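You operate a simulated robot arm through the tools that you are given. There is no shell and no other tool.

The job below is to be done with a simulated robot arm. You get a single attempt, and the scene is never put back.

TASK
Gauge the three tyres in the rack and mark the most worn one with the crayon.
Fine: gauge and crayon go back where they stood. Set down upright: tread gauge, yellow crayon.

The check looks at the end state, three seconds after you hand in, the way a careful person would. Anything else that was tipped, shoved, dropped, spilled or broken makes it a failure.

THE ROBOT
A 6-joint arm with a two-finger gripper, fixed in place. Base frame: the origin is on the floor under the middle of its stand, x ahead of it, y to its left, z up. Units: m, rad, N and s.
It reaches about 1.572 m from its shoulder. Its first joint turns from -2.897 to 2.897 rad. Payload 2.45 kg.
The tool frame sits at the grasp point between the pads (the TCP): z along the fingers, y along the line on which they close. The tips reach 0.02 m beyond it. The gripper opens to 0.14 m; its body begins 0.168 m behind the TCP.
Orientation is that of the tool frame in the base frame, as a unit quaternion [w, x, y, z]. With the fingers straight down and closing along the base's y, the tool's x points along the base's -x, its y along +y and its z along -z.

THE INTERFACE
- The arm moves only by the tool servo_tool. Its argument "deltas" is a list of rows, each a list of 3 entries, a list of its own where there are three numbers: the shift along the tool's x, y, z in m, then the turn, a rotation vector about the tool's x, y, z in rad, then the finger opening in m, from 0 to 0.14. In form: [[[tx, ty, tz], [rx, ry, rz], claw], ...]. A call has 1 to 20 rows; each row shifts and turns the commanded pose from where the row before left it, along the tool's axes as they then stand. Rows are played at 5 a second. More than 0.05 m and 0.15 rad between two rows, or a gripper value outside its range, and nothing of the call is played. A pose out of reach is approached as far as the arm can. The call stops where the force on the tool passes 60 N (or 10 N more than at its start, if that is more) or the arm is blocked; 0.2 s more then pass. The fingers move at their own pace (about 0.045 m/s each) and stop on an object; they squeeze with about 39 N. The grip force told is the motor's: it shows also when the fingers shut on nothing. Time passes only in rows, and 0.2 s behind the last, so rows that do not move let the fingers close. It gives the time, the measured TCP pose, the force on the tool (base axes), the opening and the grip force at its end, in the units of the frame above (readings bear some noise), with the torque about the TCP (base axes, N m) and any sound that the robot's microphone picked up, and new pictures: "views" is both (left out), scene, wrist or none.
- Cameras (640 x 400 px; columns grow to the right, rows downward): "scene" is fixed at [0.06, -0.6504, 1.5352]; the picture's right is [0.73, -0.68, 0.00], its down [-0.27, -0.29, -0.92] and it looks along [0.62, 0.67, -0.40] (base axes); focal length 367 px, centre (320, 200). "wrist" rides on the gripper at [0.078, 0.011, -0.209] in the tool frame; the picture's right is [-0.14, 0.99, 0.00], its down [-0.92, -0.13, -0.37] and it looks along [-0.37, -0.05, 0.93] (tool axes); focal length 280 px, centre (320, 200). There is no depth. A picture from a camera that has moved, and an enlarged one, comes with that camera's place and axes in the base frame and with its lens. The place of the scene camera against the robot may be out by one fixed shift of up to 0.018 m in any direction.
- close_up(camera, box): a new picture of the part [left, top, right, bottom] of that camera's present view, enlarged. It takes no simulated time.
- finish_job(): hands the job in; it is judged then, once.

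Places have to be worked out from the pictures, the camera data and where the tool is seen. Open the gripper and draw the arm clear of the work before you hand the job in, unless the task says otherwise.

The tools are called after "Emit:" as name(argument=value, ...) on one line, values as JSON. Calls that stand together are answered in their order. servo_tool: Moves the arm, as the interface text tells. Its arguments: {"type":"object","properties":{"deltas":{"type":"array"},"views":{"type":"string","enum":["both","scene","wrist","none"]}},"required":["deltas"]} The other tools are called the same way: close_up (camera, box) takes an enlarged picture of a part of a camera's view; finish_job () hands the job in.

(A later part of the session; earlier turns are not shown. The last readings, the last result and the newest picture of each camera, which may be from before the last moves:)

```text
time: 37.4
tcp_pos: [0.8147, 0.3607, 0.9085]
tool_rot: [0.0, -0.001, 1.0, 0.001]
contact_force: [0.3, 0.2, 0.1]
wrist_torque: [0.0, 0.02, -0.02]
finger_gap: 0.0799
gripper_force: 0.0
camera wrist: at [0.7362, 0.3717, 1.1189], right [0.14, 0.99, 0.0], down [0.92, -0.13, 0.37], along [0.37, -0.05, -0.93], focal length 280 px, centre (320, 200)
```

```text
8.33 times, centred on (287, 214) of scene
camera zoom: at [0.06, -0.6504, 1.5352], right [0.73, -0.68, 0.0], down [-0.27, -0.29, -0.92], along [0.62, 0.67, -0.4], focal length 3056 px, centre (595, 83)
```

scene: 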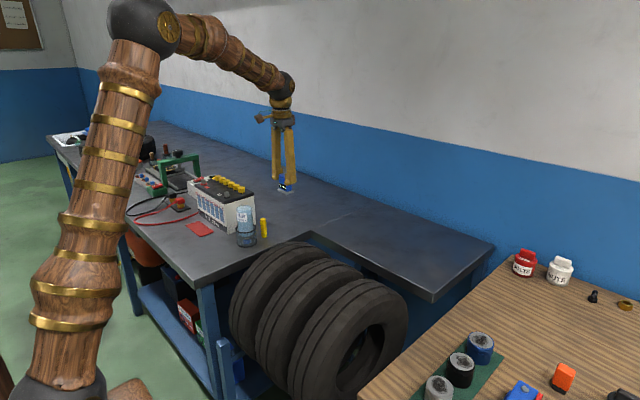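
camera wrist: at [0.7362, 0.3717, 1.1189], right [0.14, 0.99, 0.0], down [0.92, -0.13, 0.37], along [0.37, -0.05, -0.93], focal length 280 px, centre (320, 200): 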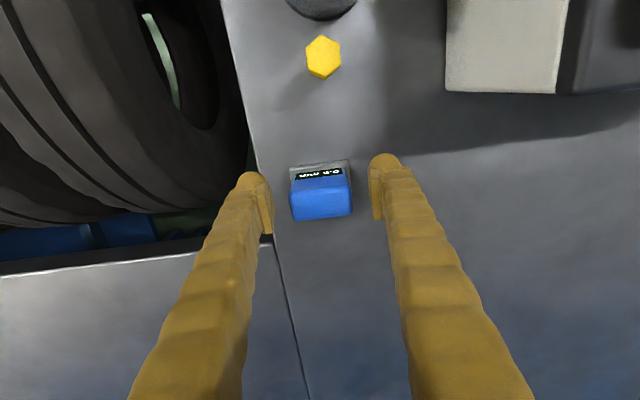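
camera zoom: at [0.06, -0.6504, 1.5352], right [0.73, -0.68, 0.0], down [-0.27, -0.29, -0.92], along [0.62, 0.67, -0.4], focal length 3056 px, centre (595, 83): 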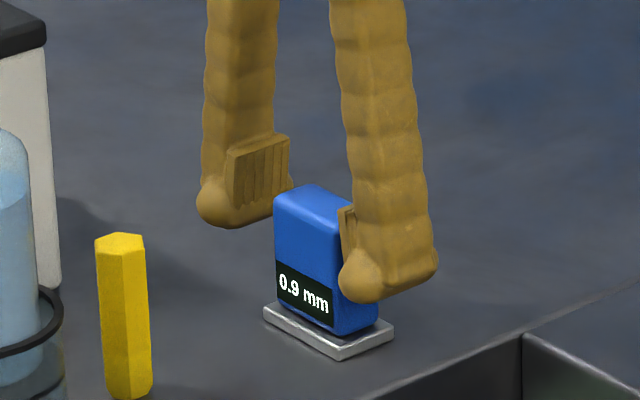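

The gauge stands upright on its spot. I'll lift straight up clear of it, then move above the crayon, which I put at about (0.7195, 0.3765) with its top near z≈0.93.

Emit:
servo_tool(deltas=[[[0, 0, -0.03], [0, 0, 0], 0.08], [[0, 0, -0.045], [0, 0, 0], 0.08], [[0, 0, -0.045], [0, 0, 0], 0.08], [[0.031, 0.0053, 0], [0, 0, 0], 0.08], [[0.031, 0.0052, 0], [0, 0, 0], 0.07], [[0.03, 0.0052, 0], [0, 0, 0], 0.06], [[0, 0, 0], [0, 0, 0], 0.06], [[0, 0, 0], [0, 0, 0], 0.06]], views="both")

Emit:
close_up(camera="wrist", box=[200, 40, 440, 240])

Emit:
close_up(camera="scene", box=[220, 160, 320, 240])

```text
time: 39.2
tcp_pos: [0.7245, 0.378, 1.0292]
tool_rot: [0.001, -0.001, 1.0, 0.0]
contact_force: [0.1, 0.1, 0.7]
wrist_torque: [-0.03, -0.02, 0.03]
finger_gap: 0.06
gripper_force: 0.0
camera wrist: at [0.645, 0.3882, 1.2389], right [0.14, 0.99, 0.0], down [0.92, -0.13, 0.37], along [0.37, -0.05, -0.93], focal length 280 px, centre (320, 200)
```

scene: 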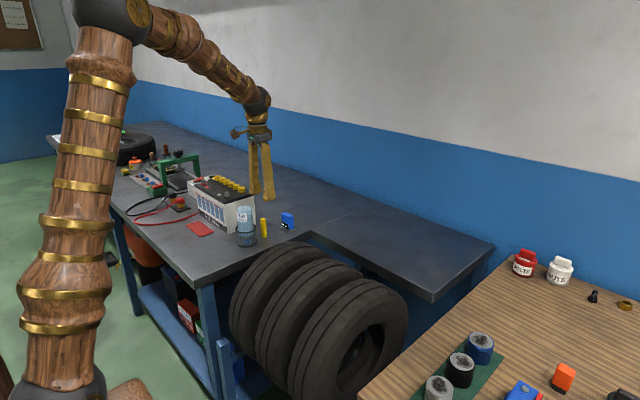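
wrist: 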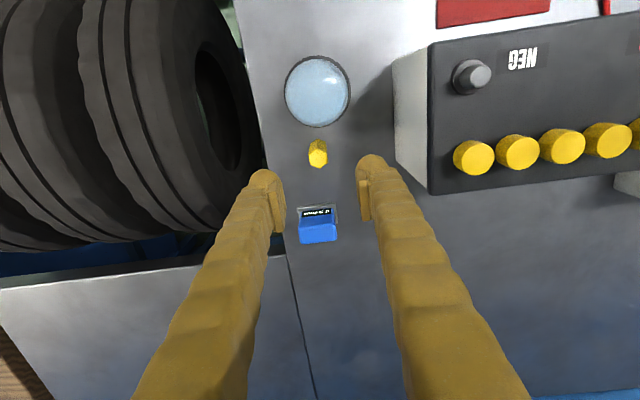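

```text
2.00 times, centred on (320, 140) of wrist
camera zoom: at [0.645, 0.3882, 1.2389], right [0.14, 0.99, 0.0], down [0.92, -0.13, 0.37], along [0.37, -0.05, -0.93], focal length 561 px, centre (320, 320)
```

zoom: 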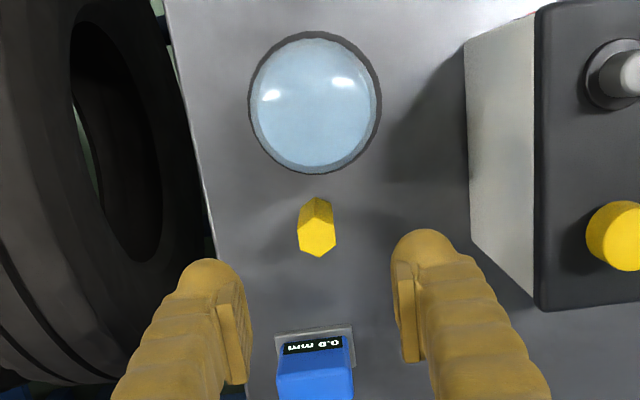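

```text
5.00 times, centred on (270, 200) of scene
camera zoom: at [0.06, -0.6504, 1.5352], right [0.73, -0.68, 0.0], down [-0.27, -0.29, -0.92], along [0.62, 0.67, -0.4], focal length 1834 px, centre (570, 200)
```

zoom: 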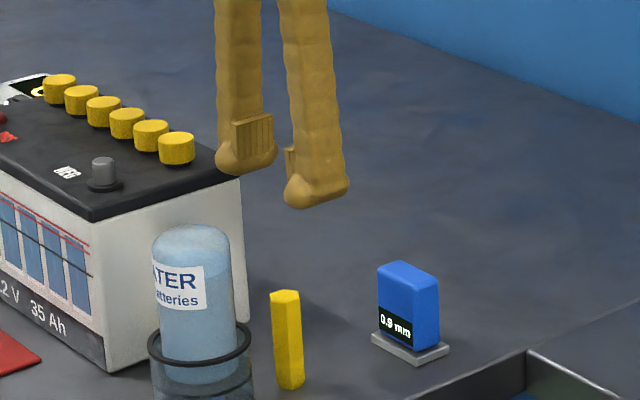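

The crayon is at about (0.718, 0.3765), and the bottle ring edge is at about x≈0.69, so fingers at x≈0.7215 clear it by roughly 15 mm. I'll descend partway and check.

Emit:
servo_tool(deltas=[[[0.003, -0.0015, 0.03], [0, 0, 0], 0.06], [[0, 0, 0.03], [0, 0, 0], 0.06], [[0, 0, 0.025], [0, 0, 0], 0.06], [[0, 0, 0], [0, 0, 0], 0.06]], views="wrist")

Emit:
close_up(camera="wrist", box=[200, 60, 440, 260])

Emit:
close_up(camera="scene", box=[230, 180, 300, 250])

```text
time: 40.2
tcp_pos: [0.7212, 0.3777, 0.9449]
tool_rot: [0.001, 0.0, 1.0, 0.0]
contact_force: [-0.8, -0.6, 0.4]
wrist_torque: [-0.01, 0.0, 0.03]
finger_gap: 0.0605
gripper_force: 0.1
camera wrist: at [0.642, 0.387, 1.1554], right [0.14, 0.99, 0.0], down [0.92, -0.13, 0.37], along [0.37, -0.05, -0.93], focal length 280 px, centre (320, 200)
```

wrist: 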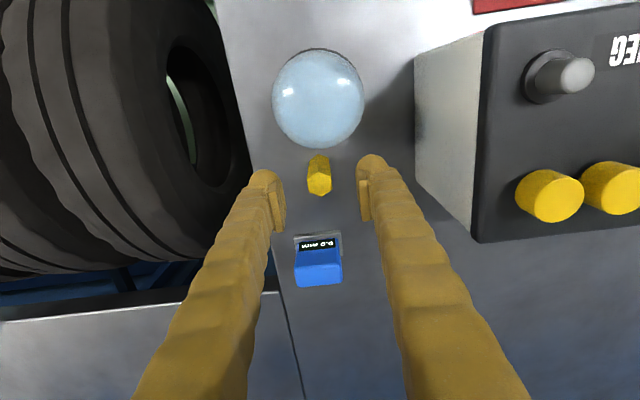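

```text
2.00 times, centred on (320, 160) of wrist
camera zoom: at [0.642, 0.387, 1.1554], right [0.14, 0.99, 0.0], down [0.92, -0.13, 0.37], along [0.37, -0.05, -0.93], focal length 561 px, centre (320, 280)
```

zoom: 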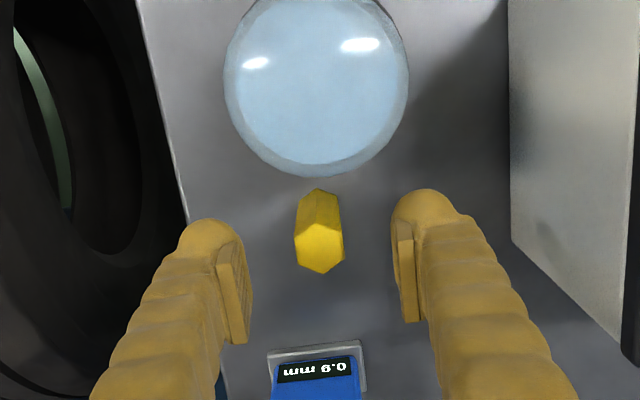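

```text
5.71 times, centred on (265, 215) of scene
camera zoom: at [0.06, -0.6504, 1.5352], right [0.73, -0.68, 0.0], down [-0.27, -0.29, -0.92], along [0.62, 0.67, -0.4], focal length 2096 px, centre (634, 114)
```

zoom: 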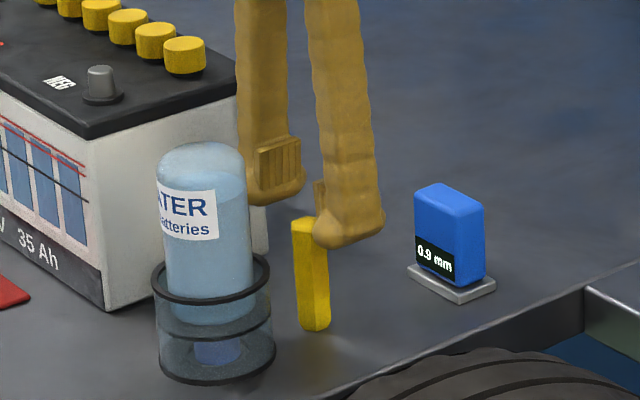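

The crayon is centred between the pads and the bottle is clear of the fingers. I'll descend to about z=0.907 and check again before closing.

Emit:
servo_tool(deltas=[[[0, -0.0005, 0.02], [0, 0, 0], 0.06], [[0, 0, 0.018], [0, 0, 0], 0.05], [[0, 0, 0], [0, 0, 0], 0.045]], views="wrist")

Emit:
close_up(camera="wrist", box=[200, 60, 440, 260])

Emit:
close_up(camera="scene", box=[230, 180, 300, 250])

```text
time: 41.0
tcp_pos: [0.722, 0.3757, 0.9065]
tool_rot: [0.0, 0.0, 1.0, 0.0]
contact_force: [-0.4, 0.0, -0.3]
wrist_torque: [0.01, -0.01, 0.0]
finger_gap: 0.0451
gripper_force: 0.0
camera wrist: at [0.6425, 0.3865, 1.1164], right [0.14, 0.99, 0.0], down [0.92, -0.13, 0.37], along [0.37, -0.05, -0.93], focal length 280 px, centre (320, 200)
```

wrist: 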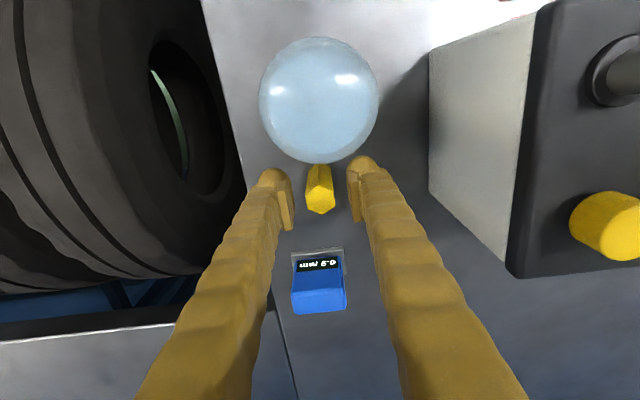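

```text
2.00 times, centred on (320, 160) of wrist
camera zoom: at [0.6425, 0.3865, 1.1164], right [0.14, 0.99, 0.0], down [0.92, -0.13, 0.37], along [0.37, -0.05, -0.93], focal length 561 px, centre (320, 280)
```

zoom: 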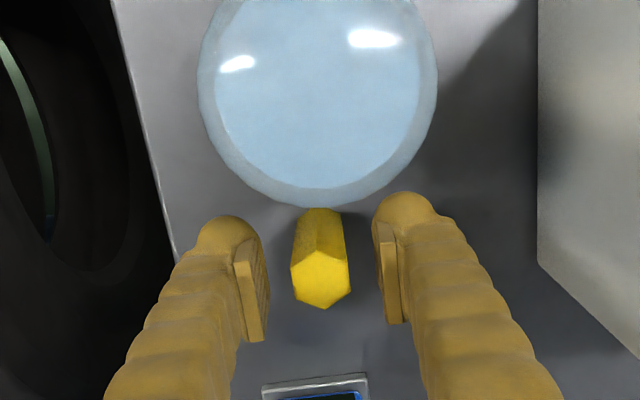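

```text
5.71 times, centred on (265, 215) of scene
camera zoom: at [0.06, -0.6504, 1.5352], right [0.73, -0.68, 0.0], down [-0.27, -0.29, -0.92], along [0.62, 0.67, -0.4], focal length 2096 px, centre (634, 114)
```

zoom: 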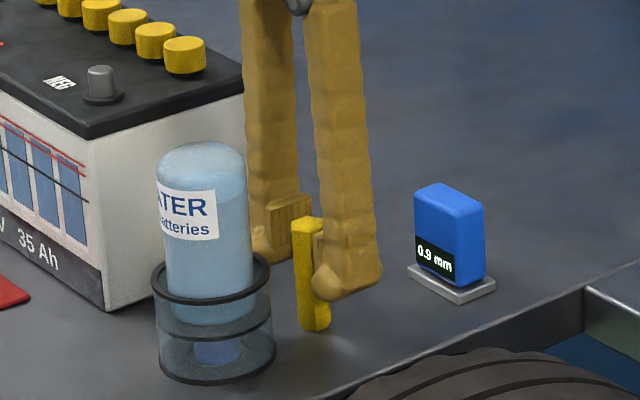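

It's centred. I'll close on the crayon and hold still while the fingers settle.

Emit:
servo_tool(deltas=[[[0, 0, 0], [0, 0, 0], 0.035], [[0, 0, 0], [0, 0, 0], 0.025], [[0, 0, 0], [0, 0, 0], 0.01], [[0, 0, 0], [0, 0, 0], 0.01], [[0, 0, 0], [0, 0, 0], 0.01]], views="wrist")

Emit:
close_up(camera="wrist", box=[200, 60, 440, 260])

Emit:
close_up(camera="scene", box=[230, 180, 300, 250])

```text
time: 42.2
tcp_pos: [0.7212, 0.3768, 0.9067]
tool_rot: [-0.001, 0.0, 1.0, 0.0]
contact_force: [0.5, 0.3, 0.0]
wrist_torque: [0.0, 0.04, -0.01]
finger_gap: 0.0215
gripper_force: 38.7
camera wrist: at [0.6425, 0.3865, 1.1165], right [0.14, 0.99, 0.0], down [0.92, -0.13, 0.37], along [0.37, -0.05, -0.93], focal length 280 px, centre (320, 200)
```

wrist: 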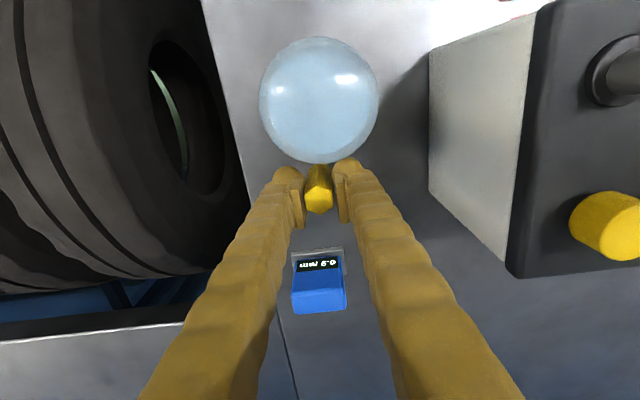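

```text
2.00 times, centred on (320, 160) of wrist
camera zoom: at [0.6425, 0.3865, 1.1165], right [0.14, 0.99, 0.0], down [0.92, -0.13, 0.37], along [0.37, -0.05, -0.93], focal length 561 px, centre (320, 280)
```

zoom: 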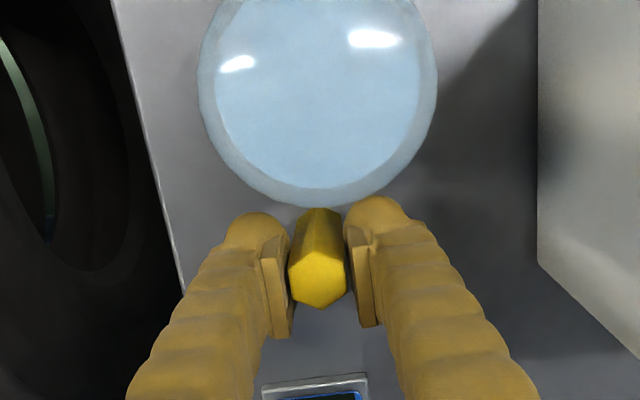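

```text
5.71 times, centred on (265, 215) of scene
camera zoom: at [0.06, -0.6504, 1.5352], right [0.73, -0.68, 0.0], down [-0.27, -0.29, -0.92], along [0.62, 0.67, -0.4], focal length 2096 px, centre (634, 114)
```

zoom: 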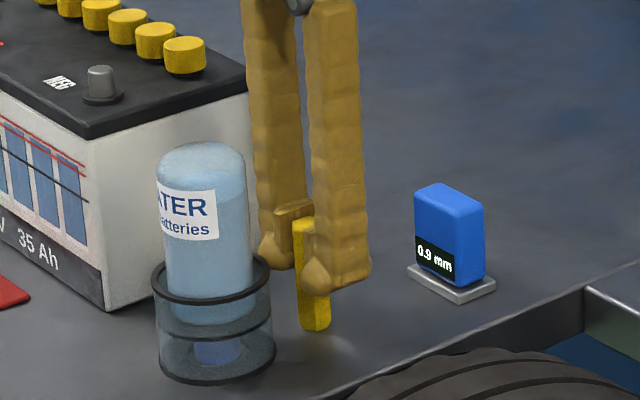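

The crayon is held (21.5 mm). I'll lift it straight up 0.12 m and check that it's vertical and clear.

Emit:
servo_tool(deltas=[[[0, 0, -0.02], [0, 0, 0], 0.01], [[0, 0, -0.04], [0, 0, 0], 0.01], [[0, 0, -0.04], [0, 0, 0], 0.01], [[0, 0, -0.02], [0, 0, 0], 0.01], [[0, 0, 0], [0, 0, 0], 0.01]], views="both")

Emit:
close_up(camera="scene", box=[220, 140, 320, 240])

Emit:
close_up(camera="wrist", box=[200, 60, 440, 260])

```text
time: 43.4
tcp_pos: [0.7189, 0.3748, 1.0275]
tool_rot: [0.0, 0.0, 1.0, 0.0]
contact_force: [0.0, 0.5, -0.1]
wrist_torque: [-0.04, -0.02, 0.03]
finger_gap: 0.0212
gripper_force: 38.7
camera wrist: at [0.6407, 0.3855, 1.237], right [0.14, 0.99, 0.0], down [0.92, -0.13, 0.37], along [0.37, -0.05, -0.93], focal length 280 px, centre (320, 200)
```

scene: 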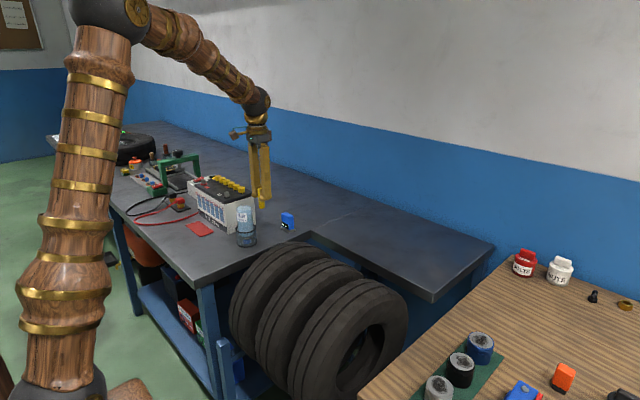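
wrist: 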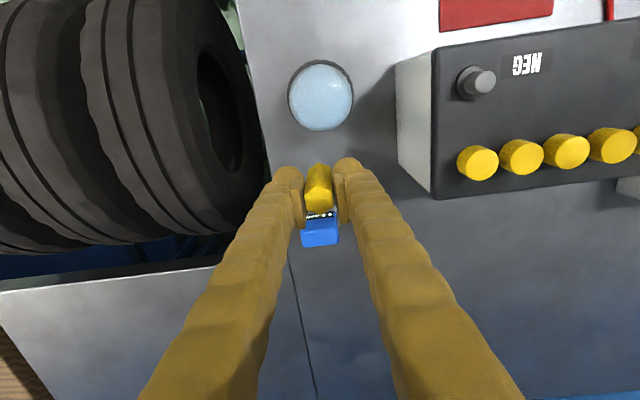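

```text
4.00 times, centred on (270, 190) of scene
camera zoom: at [0.06, -0.6504, 1.5352], right [0.73, -0.68, 0.0], down [-0.27, -0.29, -0.92], along [0.62, 0.67, -0.4], focal length 1467 px, centre (520, 240)
```

zoom: 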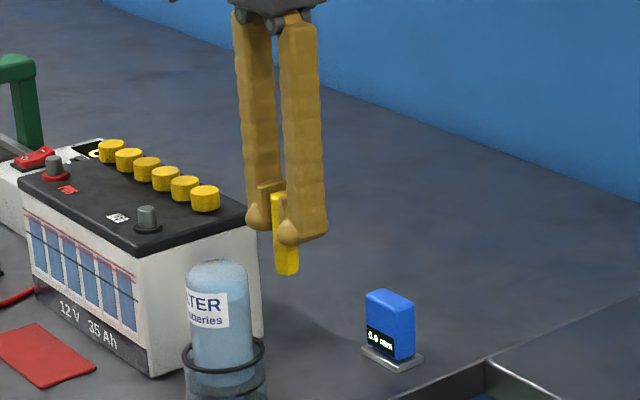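

```text
2.00 times, centred on (320, 160) of wrist
camera zoom: at [0.6407, 0.3855, 1.237], right [0.14, 0.99, 0.0], down [0.92, -0.13, 0.37], along [0.37, -0.05, -0.93], focal length 561 px, centre (320, 280)
```

zoom: 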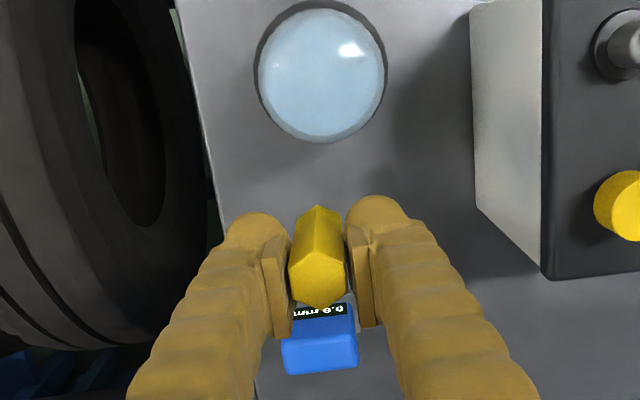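

The crayon is vertical and secure. I'll carry it over the middle rib of tyre 1 (y≈-0.132), staying above the crowns.

Emit:
servo_tool(deltas=[[[0.0043, -0.0461, -0.002], [0, 0, 0], 0.01], [[0.0043, -0.0461, 0], [0, 0, 0], 0.01], [[0.0043, -0.0461, 0], [0, 0, 0], 0.01], [[0.0043, -0.0461, 0], [0, 0, 0], 0.01], [[0.0043, -0.0461, 0], [0, 0, 0], 0.01], [[0.0043, -0.0461, 0], [0, 0, 0], 0.01], [[0.0043, -0.0461, 0], [0, 0, 0], 0.01], [[0.0043, -0.0461, 0], [0, 0, 0], 0.01], [[0.0043, -0.0461, 0], [0, 0, 0], 0.01], [[0.0043, -0.0461, 0], [0, 0, 0], 0.01], [[0.0043, -0.0461, 0], [0, 0, 0], 0.01], [[0, 0, 0], [0, 0, 0], 0.01], [[0, 0, 0], [0, 0, 0], 0.01]], views="both")

Emit:
close_up(camera="wrist", box=[200, 60, 440, 260])

Emit:
close_up(camera="scene", box=[300, 200, 420, 300])

```text
time: 46.2
tcp_pos: [0.6705, -0.1315, 1.0286]
tool_rot: [0.0, -0.001, 1.0, 0.0]
contact_force: [0.3, 0.2, -0.9]
wrist_torque: [-0.03, 0.01, -0.02]
finger_gap: 0.0214
gripper_force: 38.9
camera wrist: at [0.5921, -0.1215, 1.238], right [0.14, 0.99, 0.0], down [0.92, -0.13, 0.37], along [0.37, -0.05, -0.93], focal length 280 px, centre (320, 200)
```

scene: 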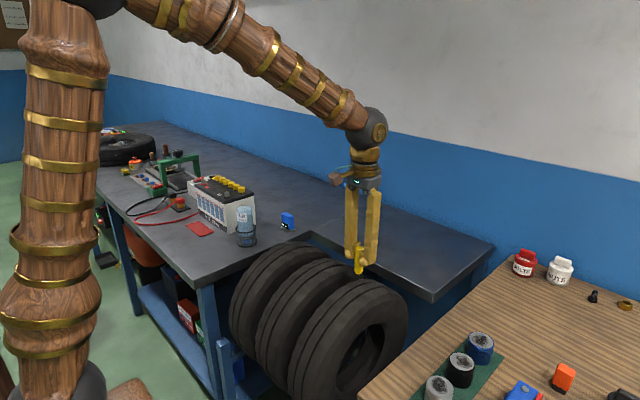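
wrist: 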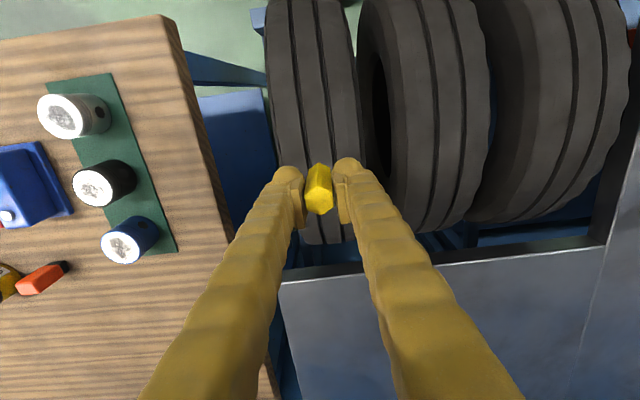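

```text
2.00 times, centred on (320, 160) of wrist
camera zoom: at [0.5921, -0.1215, 1.238], right [0.14, 0.99, 0.0], down [0.92, -0.13, 0.37], along [0.37, -0.05, -0.93], focal length 561 px, centre (320, 280)
```

zoom: 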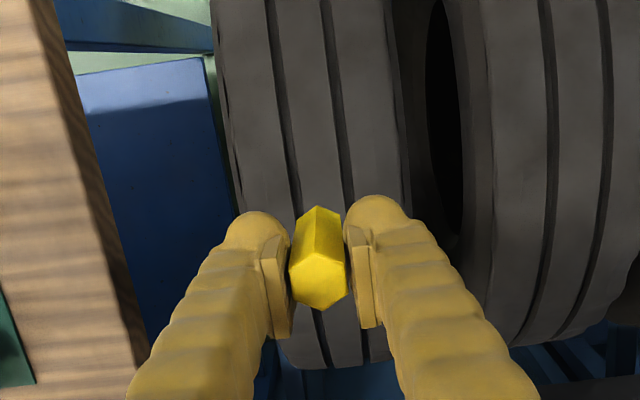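

```text
4.00 times, centred on (360, 250) of scene
camera zoom: at [0.06, -0.6504, 1.5352], right [0.73, -0.68, 0.0], down [-0.27, -0.29, -0.92], along [0.62, 0.67, -0.4], focal length 1467 px, centre (160, 0)
```

zoom: 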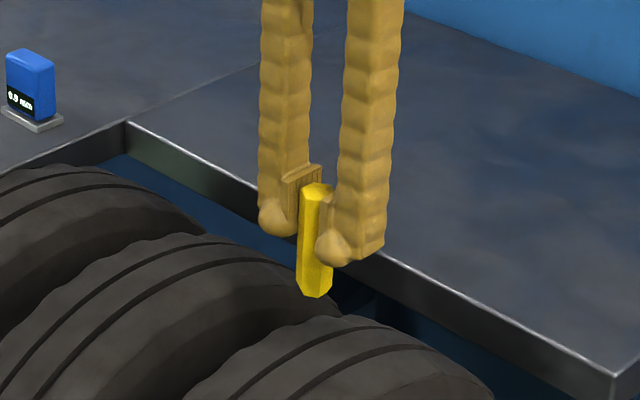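

The crayon is above tyre 1's middle rib. I'll descend to just above the expected contact (TCP z≈0.964).

Emit:
servo_tool(deltas=[[[0, 0, 0.025], [0, 0, 0], 0.01], [[0, 0, 0.025], [0, 0, 0], 0.01], [[0, 0, 0.008], [0, 0, 0], 0.01], [[0, 0, 0], [0, 0, 0], 0.01]], views="none")

Emit:
close_up(camera="wrist", box=[200, 60, 440, 260])

Emit:
close_up(camera="scene", box=[320, 230, 400, 290])

```text
time: 47.2
tcp_pos: [0.6717, -0.1341, 0.9683]
tool_rot: [0.001, -0.001, 1.0, 0.0]
contact_force: [-0.5, -0.4, -0.2]
wrist_torque: [-0.02, -0.02, 0.01]
finger_gap: 0.0214
gripper_force: 39.3
```

```text
2.00 times, centred on (320, 160) of wrist
camera zoom: at [0.5929, -0.1221, 1.1785], right [0.14, 0.99, 0.0], down [0.92, -0.13, 0.37], along [0.37, -0.05, -0.93], focal length 561 px, centre (320, 280)
```

zoom: 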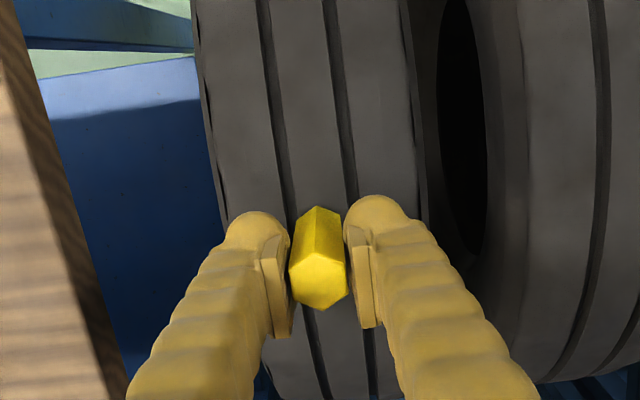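

```text
6.67 times, centred on (360, 260) of scene
camera zoom: at [0.06, -0.6504, 1.5352], right [0.73, -0.68, 0.0], down [-0.27, -0.29, -0.92], along [0.62, 0.67, -0.4], focal length 2445 px, centre (53, -200)
```

zoom: 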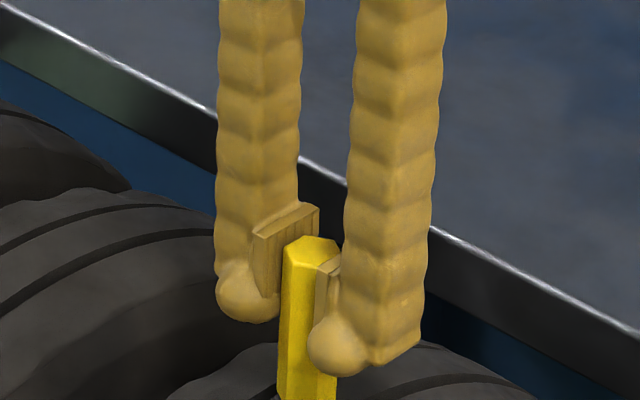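

No contact yet at 0.968. I'll step down 1.5 mm at a time.

Emit:
servo_tool(deltas=[[[0, 0, 0.0015], [0, 0, 0], 0.01], [[0, 0, 0.0015], [0, 0, 0], 0.01], [[0, 0, 0], [0, 0, 0], 0.01]], views="none")

Emit:
close_up(camera="scene", box=[325, 245, 405, 305])

```text
time: 48.0
tcp_pos: [0.6724, -0.1317, 0.9664]
tool_rot: [0.0, 0.0, 1.0, 0.0]
contact_force: [-0.2, 0.6, -0.2]
wrist_torque: [0.02, 0.0, 0.0]
finger_gap: 0.0214
gripper_force: 38.4
```

```text
6.67 times, centred on (365, 275) of scene
camera zoom: at [0.06, -0.6504, 1.5352], right [0.73, -0.68, 0.0], down [-0.27, -0.29, -0.92], along [0.62, 0.67, -0.4], focal length 2445 px, centre (20, -300)
```

zoom: 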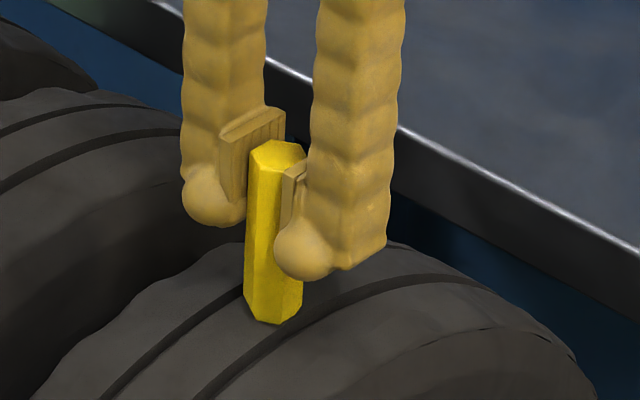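

It's very close. I'll continue with 1 mm steps until contact force appears.

Emit:
servo_tool(deltas=[[[0, 0, 0.001], [0, 0, 0], 0.01], [[0, 0, 0.001], [0, 0, 0], 0.01], [[0, 0, 0], [0, 0, 0], 0.01]], views="none")

```text
time: 48.8
tcp_pos: [0.6718, -0.1325, 0.964]
tool_rot: [0.0, 0.001, 1.0, 0.0]
contact_force: [-0.9, -1.3, 2.4]
wrist_torque: [0.01, 0.06, 0.01]
finger_gap: 0.0213
gripper_force: 39.0
```

Light contact (2.4 N). I'll add half a millimetre of pressure and draw a stroke 20 mm towards +y.

Emit:
servo_tool(deltas=[[[0, 0, 0.0005], [0, 0, 0], 0.01], [[0, 0.004, 0], [0, 0, 0], 0.01], [[0, 0.004, 0], [0, 0, 0], 0.01], [[0, 0.004, 0], [0, 0, 0], 0.01], [[0, 0.004, 0], [0, 0, 0], 0.01], [[0, 0.004, 0], [0, 0, 0], 0.01]], views="scene")

Emit:
close_up(camera="scene", box=[325, 245, 405, 305])

Emit:
close_up(camera="wrist", box=[200, 60, 440, 260])

```text
time: 50.2
tcp_pos: [0.6736, -0.1115, 0.9632]
tool_rot: [0.0, -0.001, 1.0, 0.0]
contact_force: [-0.2, -4.2, 4.6]
wrist_torque: [-0.24, 0.06, 0.01]
finger_gap: 0.0213
gripper_force: 39.2
```

scene: 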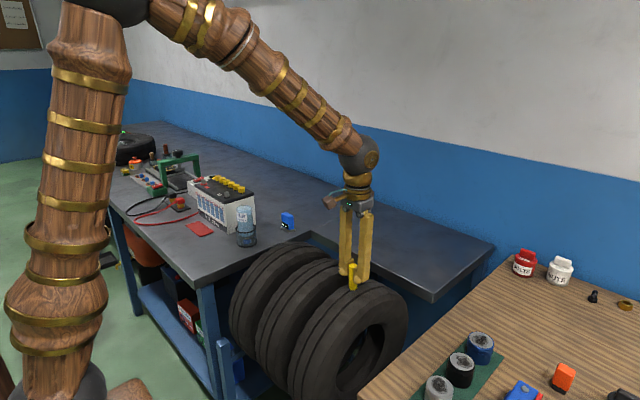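

```text
6.67 times, centred on (365, 275) of scene
camera zoom: at [0.06, -0.6504, 1.5352], right [0.73, -0.68, 0.0], down [-0.27, -0.29, -0.92], along [0.62, 0.67, -0.4], focal length 2445 px, centre (20, -300)
```

zoom: 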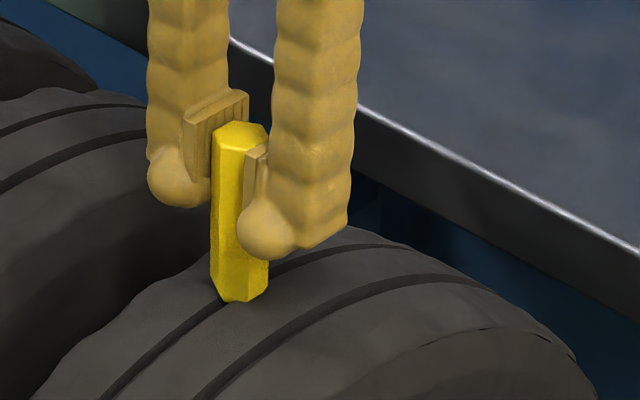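

```text
2.00 times, centred on (320, 160) of wrist
camera zoom: at [0.5945, -0.1013, 1.1743], right [0.14, 0.99, 0.0], down [0.92, -0.13, 0.37], along [0.37, -0.05, -0.93], focal length 561 px, centre (320, 280)
```

zoom: 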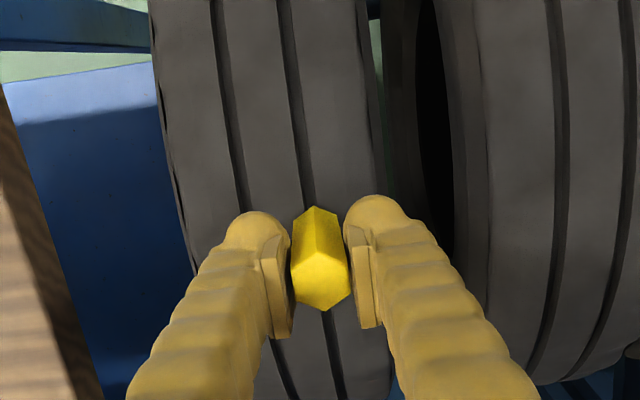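

I don't see a yellow line behind the crayon yet at 4-5 N. I'll press a bit more firmly (about 15-20 N) and stroke back 30 mm.

Emit:
servo_tool(deltas=[[[0, 0, 0.0006], [0, 0, 0], 0.01], [[0, -0.004, 0.0002], [0, 0, 0], 0.01], [[0, -0.004, 0], [0, 0, 0], 0.01], [[0, -0.004, 0], [0, 0, 0], 0.01], [[0, -0.004, 0], [0, 0, 0], 0.01], [[0, -0.004, 0], [0, 0, 0], 0.01], [[0, -0.004, 0], [0, 0, 0], 0.01], [[0, -0.004, 0], [0, 0, 0], 0.01]], views="scene")

Emit:
close_up(camera="scene", box=[325, 245, 405, 305])

Emit:
close_up(camera="wrist", box=[200, 60, 440, 260])

```text
time: 52.0
tcp_pos: [0.6717, -0.1394, 0.9635]
tool_rot: [0.0, 0.0, 1.0, 0.0]
contact_force: [-0.6, 10.6, 17.0]
wrist_torque: [0.49, 0.04, -0.02]
finger_gap: 0.0218
gripper_force: 39.3
```

scene: 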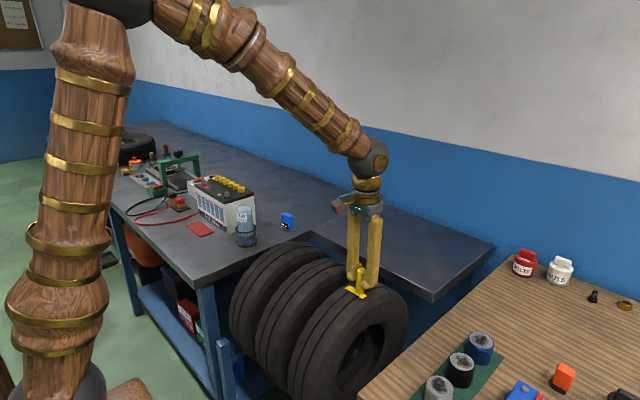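

```text
6.67 times, centred on (365, 275) of scene
camera zoom: at [0.06, -0.6504, 1.5352], right [0.73, -0.68, 0.0], down [-0.27, -0.29, -0.92], along [0.62, 0.67, -0.4], focal length 2445 px, centre (20, -300)
```

zoom: 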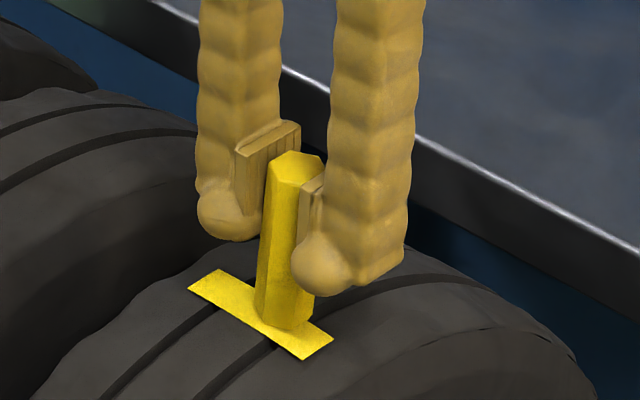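

```text
2.00 times, centred on (320, 160) of wrist
camera zoom: at [0.594, -0.1295, 1.1732], right [0.14, 0.99, 0.0], down [0.92, -0.13, 0.37], along [0.37, -0.05, -0.93], focal length 561 px, centre (320, 280)
```

zoom: 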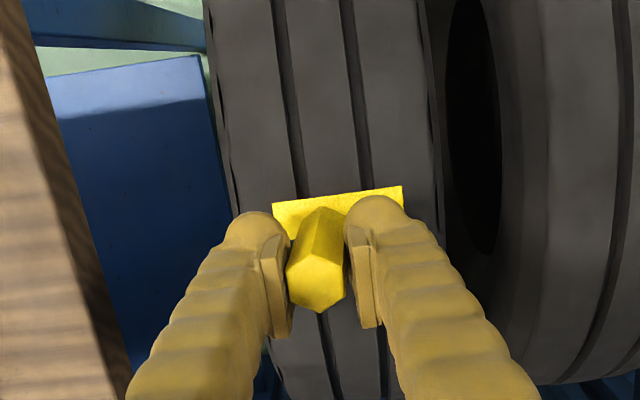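

A clear yellow mark strip now sits across tyre 1's tread. I'll lift the crayon off and inspect both the mark and how straight the crayon is held.

Emit:
servo_tool(deltas=[[[0, 0, -0.002], [0, 0, 0], 0.01], [[0, 0, -0.02], [0, 0, 0], 0.01], [[0, 0, -0.04], [0, 0, 0], 0.01], [[0, 0, 0], [0, 0, 0], 0.01]], views="both")

Emit:
close_up(camera="scene", box=[320, 220, 420, 310])

Emit:
close_up(camera="wrist", box=[200, 60, 440, 260])

```text
time: 53.0
tcp_pos: [0.6728, -0.1409, 1.025]
tool_rot: [0.0, 0.0, 1.0, 0.0]
contact_force: [0.6, -0.9, -0.5]
wrist_torque: [0.0, -0.03, 0.01]
finger_gap: 0.0213
gripper_force: 38.5
camera wrist: at [0.5934, -0.1305, 1.2351], right [0.14, 0.99, 0.0], down [0.92, -0.13, 0.37], along [0.37, -0.05, -0.93], focal length 280 px, centre (320, 200)
```

scene: 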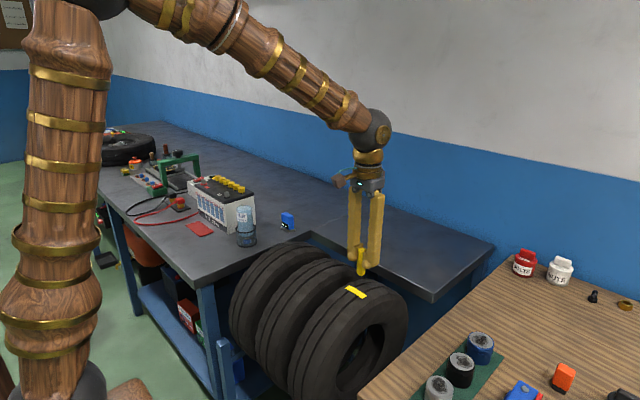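
wrist: 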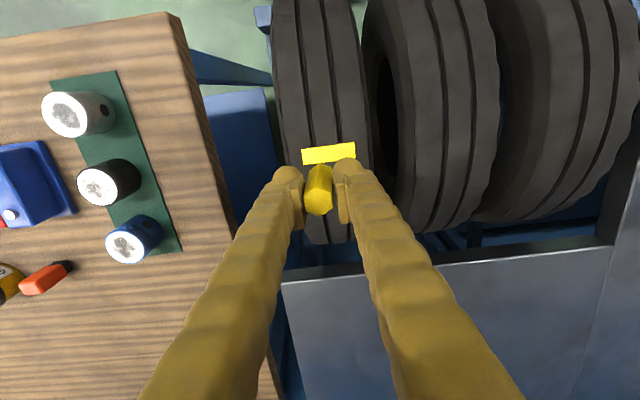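

```text
4.44 times, centred on (370, 265) of scene
camera zoom: at [0.06, -0.6504, 1.5352], right [0.73, -0.68, 0.0], down [-0.27, -0.29, -0.92], along [0.62, 0.67, -0.4], focal length 1630 px, centre (98, -89)
```

zoom: 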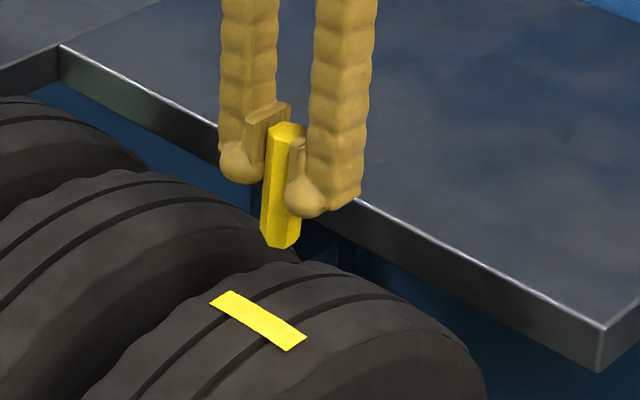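

```text
2.00 times, centred on (320, 160) of wrist
camera zoom: at [0.5934, -0.1305, 1.2351], right [0.14, 0.99, 0.0], down [0.92, -0.13, 0.37], along [0.37, -0.05, -0.93], focal length 561 px, centre (320, 280)
```

zoom: 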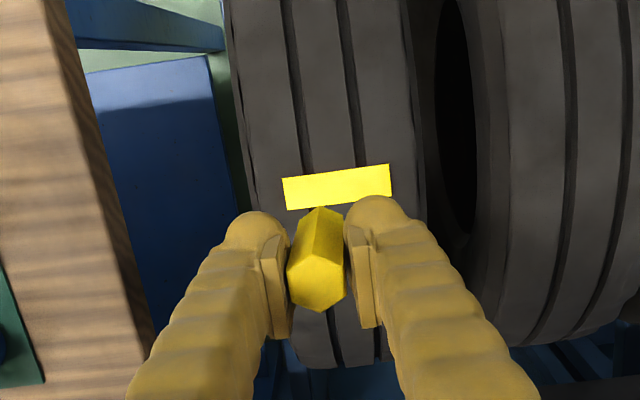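

The mark is clean on tyre 1 and the crayon leans only about 2° in the grip. I'll carry it back towards its spot, keeping a few extra mm away from the bottle.

Emit:
servo_tool(deltas=[[[-0.0048, 0.047, -0.0025], [0, 0, 0], 0.01], [[-0.0048, 0.047, 0], [0, 0, 0], 0.01], [[-0.0048, 0.047, 0], [0, 0, 0], 0.01], [[-0.0048, 0.047, 0], [0, 0, 0], 0.01], [[-0.0048, 0.047, 0], [0, 0, 0], 0.01], [[-0.0048, 0.047, 0], [0, 0, 0], 0.01], [[-0.0048, 0.047, 0], [0, 0, 0], 0.01], [[-0.0048, 0.047, 0], [0, 0, 0], 0.01], [[-0.0048, 0.047, 0], [0, 0, 0], 0.01], [[-0.0048, 0.047, 0], [0, 0, 0], 0.01], [[-0.0048, 0.047, 0], [0, 0, 0], 0.01], [[0, 0, 0], [0, 0, 0], 0.01], [[0, 0, 0], [0, 0, 0], 0.01]], views="both")

Emit:
close_up(camera="scene", box=[220, 140, 320, 240])

Emit:
close_up(camera="wrist", box=[200, 60, 440, 260])

```text
time: 55.8
tcp_pos: [0.7272, 0.3792, 1.0268]
tool_rot: [0.0, 0.0, 1.0, 0.0]
contact_force: [-0.5, -0.8, -0.3]
wrist_torque: [0.02, 0.0, 0.0]
finger_gap: 0.0212
gripper_force: 39.1
camera wrist: at [0.6471, 0.3898, 1.2374], right [0.14, 0.99, 0.0], down [0.92, -0.13, 0.37], along [0.37, -0.05, -0.93], focal length 280 px, centre (320, 200)
```

scene: 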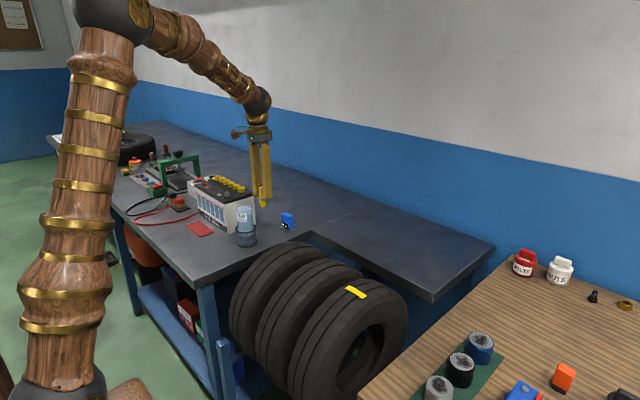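
wrist: 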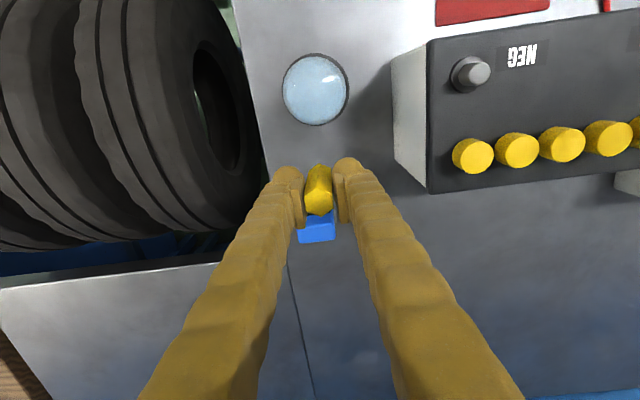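

```text
4.00 times, centred on (270, 190) of scene
camera zoom: at [0.06, -0.6504, 1.5352], right [0.73, -0.68, 0.0], down [-0.27, -0.29, -0.92], along [0.62, 0.67, -0.4], focal length 1467 px, centre (520, 240)
```

zoom: 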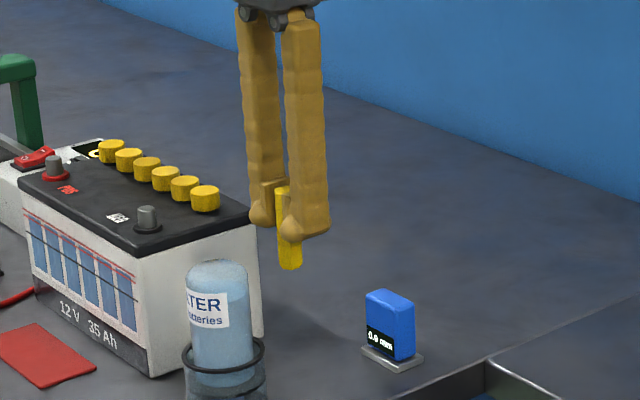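

```text
2.00 times, centred on (320, 160) of wrist
camera zoom: at [0.6471, 0.3898, 1.2374], right [0.14, 0.99, 0.0], down [0.92, -0.13, 0.37], along [0.37, -0.05, -0.93], focal length 561 px, centre (320, 280)
```

zoom: 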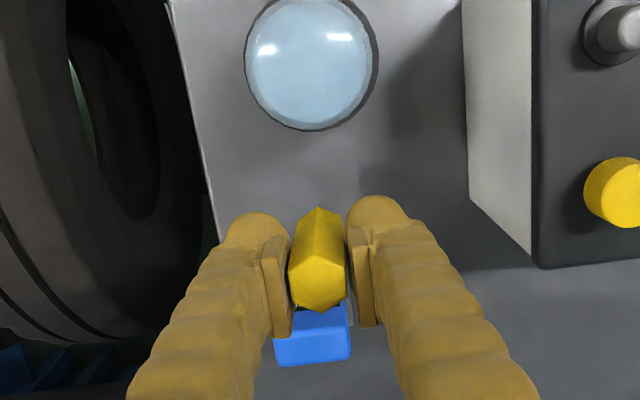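

Compared with the lift-off picture, I'm about 5 mm too far in +x and 4 mm in +y. I'll correct that, lower to about 2 cm above the bench, and compare again.

Emit:
servo_tool(deltas=[[[0.0045, -0.004, 0.0], [0, 0, 0], 0.01], [[0, 0, 0.04], [0, 0, 0], 0.01], [[0, 0, 0.04], [0, 0, 0], 0.01], [[0, 0, 0.025], [0, 0, 0], 0.01], [[0, 0, 0], [0, 0, 0], 0.01], [[0, 0, 0], [0, 0, 0], 0.01]], views="wrist")

Emit:
close_up(camera="scene", box=[230, 180, 300, 250])

Emit:
close_up(camera="wrist", box=[200, 60, 440, 260])

```text
time: 57.2
tcp_pos: [0.7205, 0.3756, 0.9236]
tool_rot: [0.0, -0.001, 1.0, 0.0]
contact_force: [1.0, 0.0, 0.5]
wrist_torque: [0.01, -0.02, 0.0]
finger_gap: 0.0213
gripper_force: 39.1
camera wrist: at [0.6421, 0.3856, 1.133], right [0.14, 0.99, 0.0], down [0.92, -0.13, 0.37], along [0.37, -0.05, -0.93], focal length 280 px, centre (320, 200)
```

wrist: 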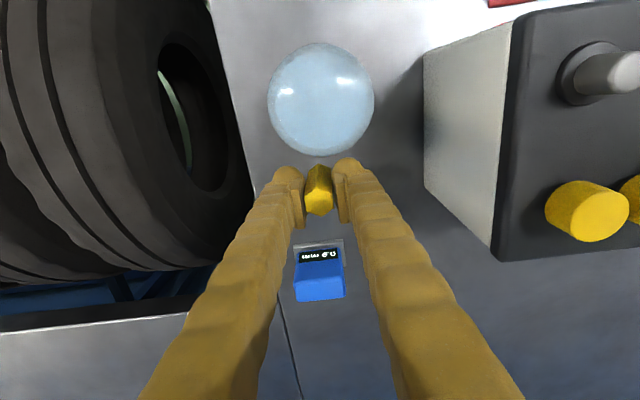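

```text
5.71 times, centred on (265, 215) of scene
camera zoom: at [0.06, -0.6504, 1.5352], right [0.73, -0.68, 0.0], down [-0.27, -0.29, -0.92], along [0.62, 0.67, -0.4], focal length 2096 px, centre (634, 114)
```

zoom: 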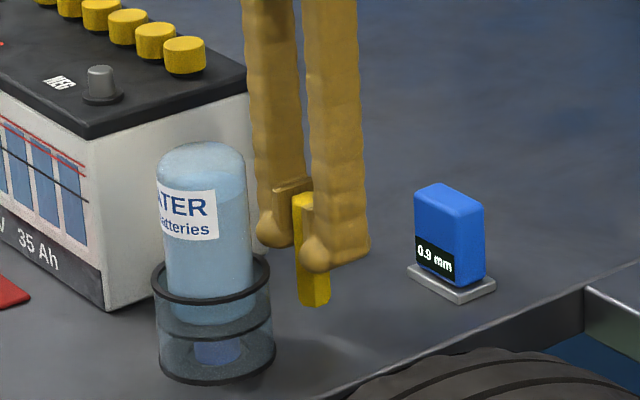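

```text
2.00 times, centred on (320, 160) of wrist
camera zoom: at [0.6421, 0.3856, 1.133], right [0.14, 0.99, 0.0], down [0.92, -0.13, 0.37], along [0.37, -0.05, -0.93], focal length 561 px, centre (320, 280)
```

zoom: 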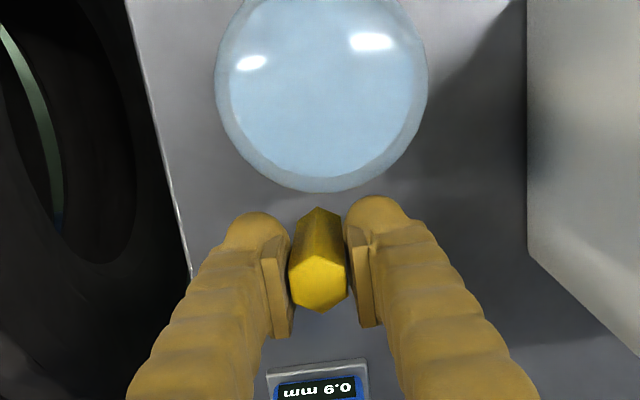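

The pose matches the grasp-time view within about 1 mm. I'll add 1 mm in x and lower close to the bench.

Emit:
servo_tool(deltas=[[[-0.001, 0, 0.006], [0, 0, 0], 0.01], [[0, 0, 0.006], [0, 0, 0], 0.01], [[0, 0, 0.002], [0, 0, 0], 0.01], [[0, 0, 0], [0, 0, 0], 0.01]], views="none")

Emit:
close_up(camera="scene", box=[240, 205, 290, 245])

Emit:
close_up(camera="wrist", box=[200, 60, 440, 260])

```text
time: 58.2
tcp_pos: [0.7216, 0.3733, 0.9081]
tool_rot: [0.0, -0.001, 1.0, 0.0]
contact_force: [-0.4, 0.1, -0.6]
wrist_torque: [0.01, 0.0, -0.01]
finger_gap: 0.0212
gripper_force: 38.8
```

```text
10.00 times, centred on (265, 225) of scene
camera zoom: at [0.06, -0.6504, 1.5352], right [0.73, -0.68, 0.0], down [-0.27, -0.29, -0.92], along [0.62, 0.67, -0.4], focal length 3668 px, centre (870, -50)
```

zoom: 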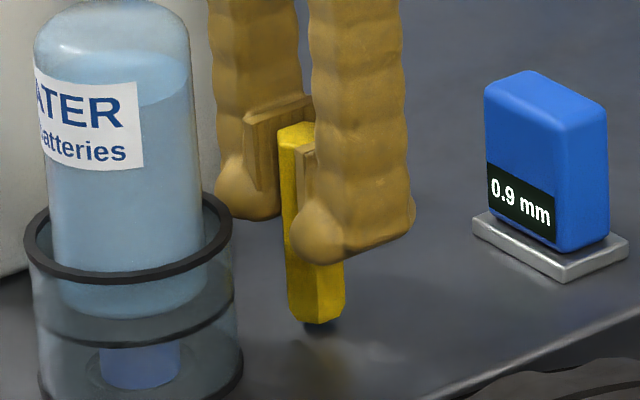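

```text
2.00 times, centred on (320, 160) of wrist
camera zoom: at [0.6427, 0.3838, 1.1185], right [0.14, 0.99, 0.0], down [0.92, -0.13, 0.37], along [0.37, -0.05, -0.93], focal length 561 px, centre (320, 280)
```

zoom: 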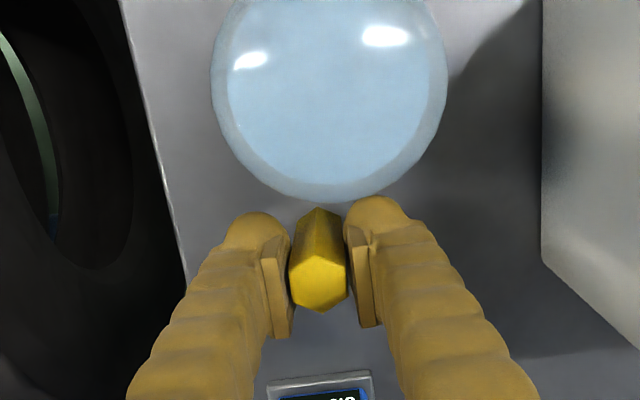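

The crayon looks vertical. It needs about +2 mm in y to match its original base position, and there's still a 1-2 mm gap below. I'll correct and step down.

Emit:
servo_tool(deltas=[[[0, 0.0022, 0], [0, 0, 0], 0.01], [[0, 0, 0.001], [0, 0, 0], 0.01], [[0, 0, 0], [0, 0, 0], 0.01]], views="none")

Emit:
close_up(camera="scene", box=[255, 205, 305, 240])

Emit:
close_up(camera="wrist", box=[200, 60, 440, 260])

```text
time: 59.0
tcp_pos: [0.7212, 0.3748, 0.9075]
tool_rot: [0.0, -0.001, 1.0, -0.001]
contact_force: [0.9, -0.3, -0.2]
wrist_torque: [0.01, 0.02, -0.01]
finger_gap: 0.0213
gripper_force: 39.3
```

```text
11.43 times, centred on (280, 222) of scene
camera zoom: at [0.06, -0.6504, 1.5352], right [0.73, -0.68, 0.0], down [-0.27, -0.29, -0.92], along [0.62, 0.67, -0.4], focal length 4191 px, centre (777, -57)
```

zoom: 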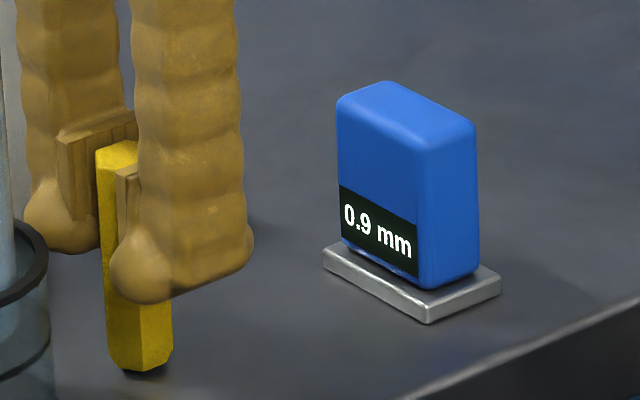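

```text
2.00 times, centred on (320, 160) of wrist
camera zoom: at [0.6425, 0.3861, 1.1173], right [0.14, 0.99, 0.0], down [0.92, -0.13, 0.37], along [0.37, -0.05, -0.93], focal length 561 px, centre (320, 280)
```

zoom: 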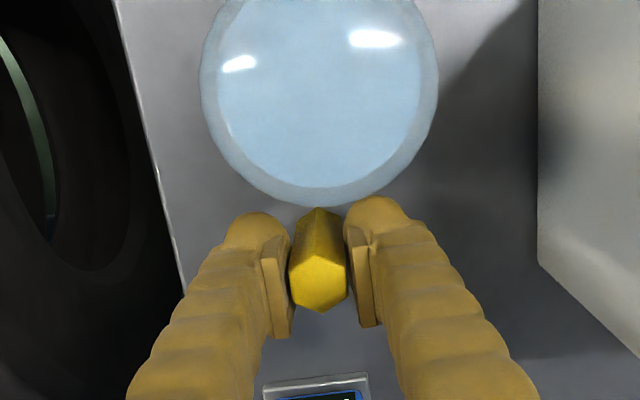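

The gauge outline is identical to its original one, and the crayon base is about 1 mm above the bench and within 1-2 mm of its spot. I'll lower in 1 mm steps until contact.

Emit:
servo_tool(deltas=[[[0, 0.0008, 0.001], [0, 0, 0], 0.01], [[0, 0, 0], [0, 0, 0], 0.01]], views="none")

Emit:
close_up(camera="scene", box=[255, 205, 305, 240])

```text
time: 59.6
tcp_pos: [0.7203, 0.3759, 0.9057]
tool_rot: [-0.001, 0.0, 1.0, 0.0]
contact_force: [-0.3, -0.5, -0.6]
wrist_torque: [-0.03, 0.0, -0.02]
finger_gap: 0.0216
gripper_force: 39.7
```

```text
11.43 times, centred on (280, 222) of scene
camera zoom: at [0.06, -0.6504, 1.5352], right [0.73, -0.68, 0.0], down [-0.27, -0.29, -0.92], along [0.62, 0.67, -0.4], focal length 4191 px, centre (777, -57)
```

zoom: 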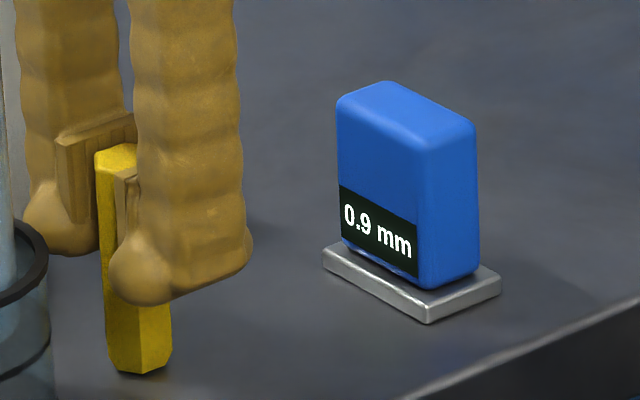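

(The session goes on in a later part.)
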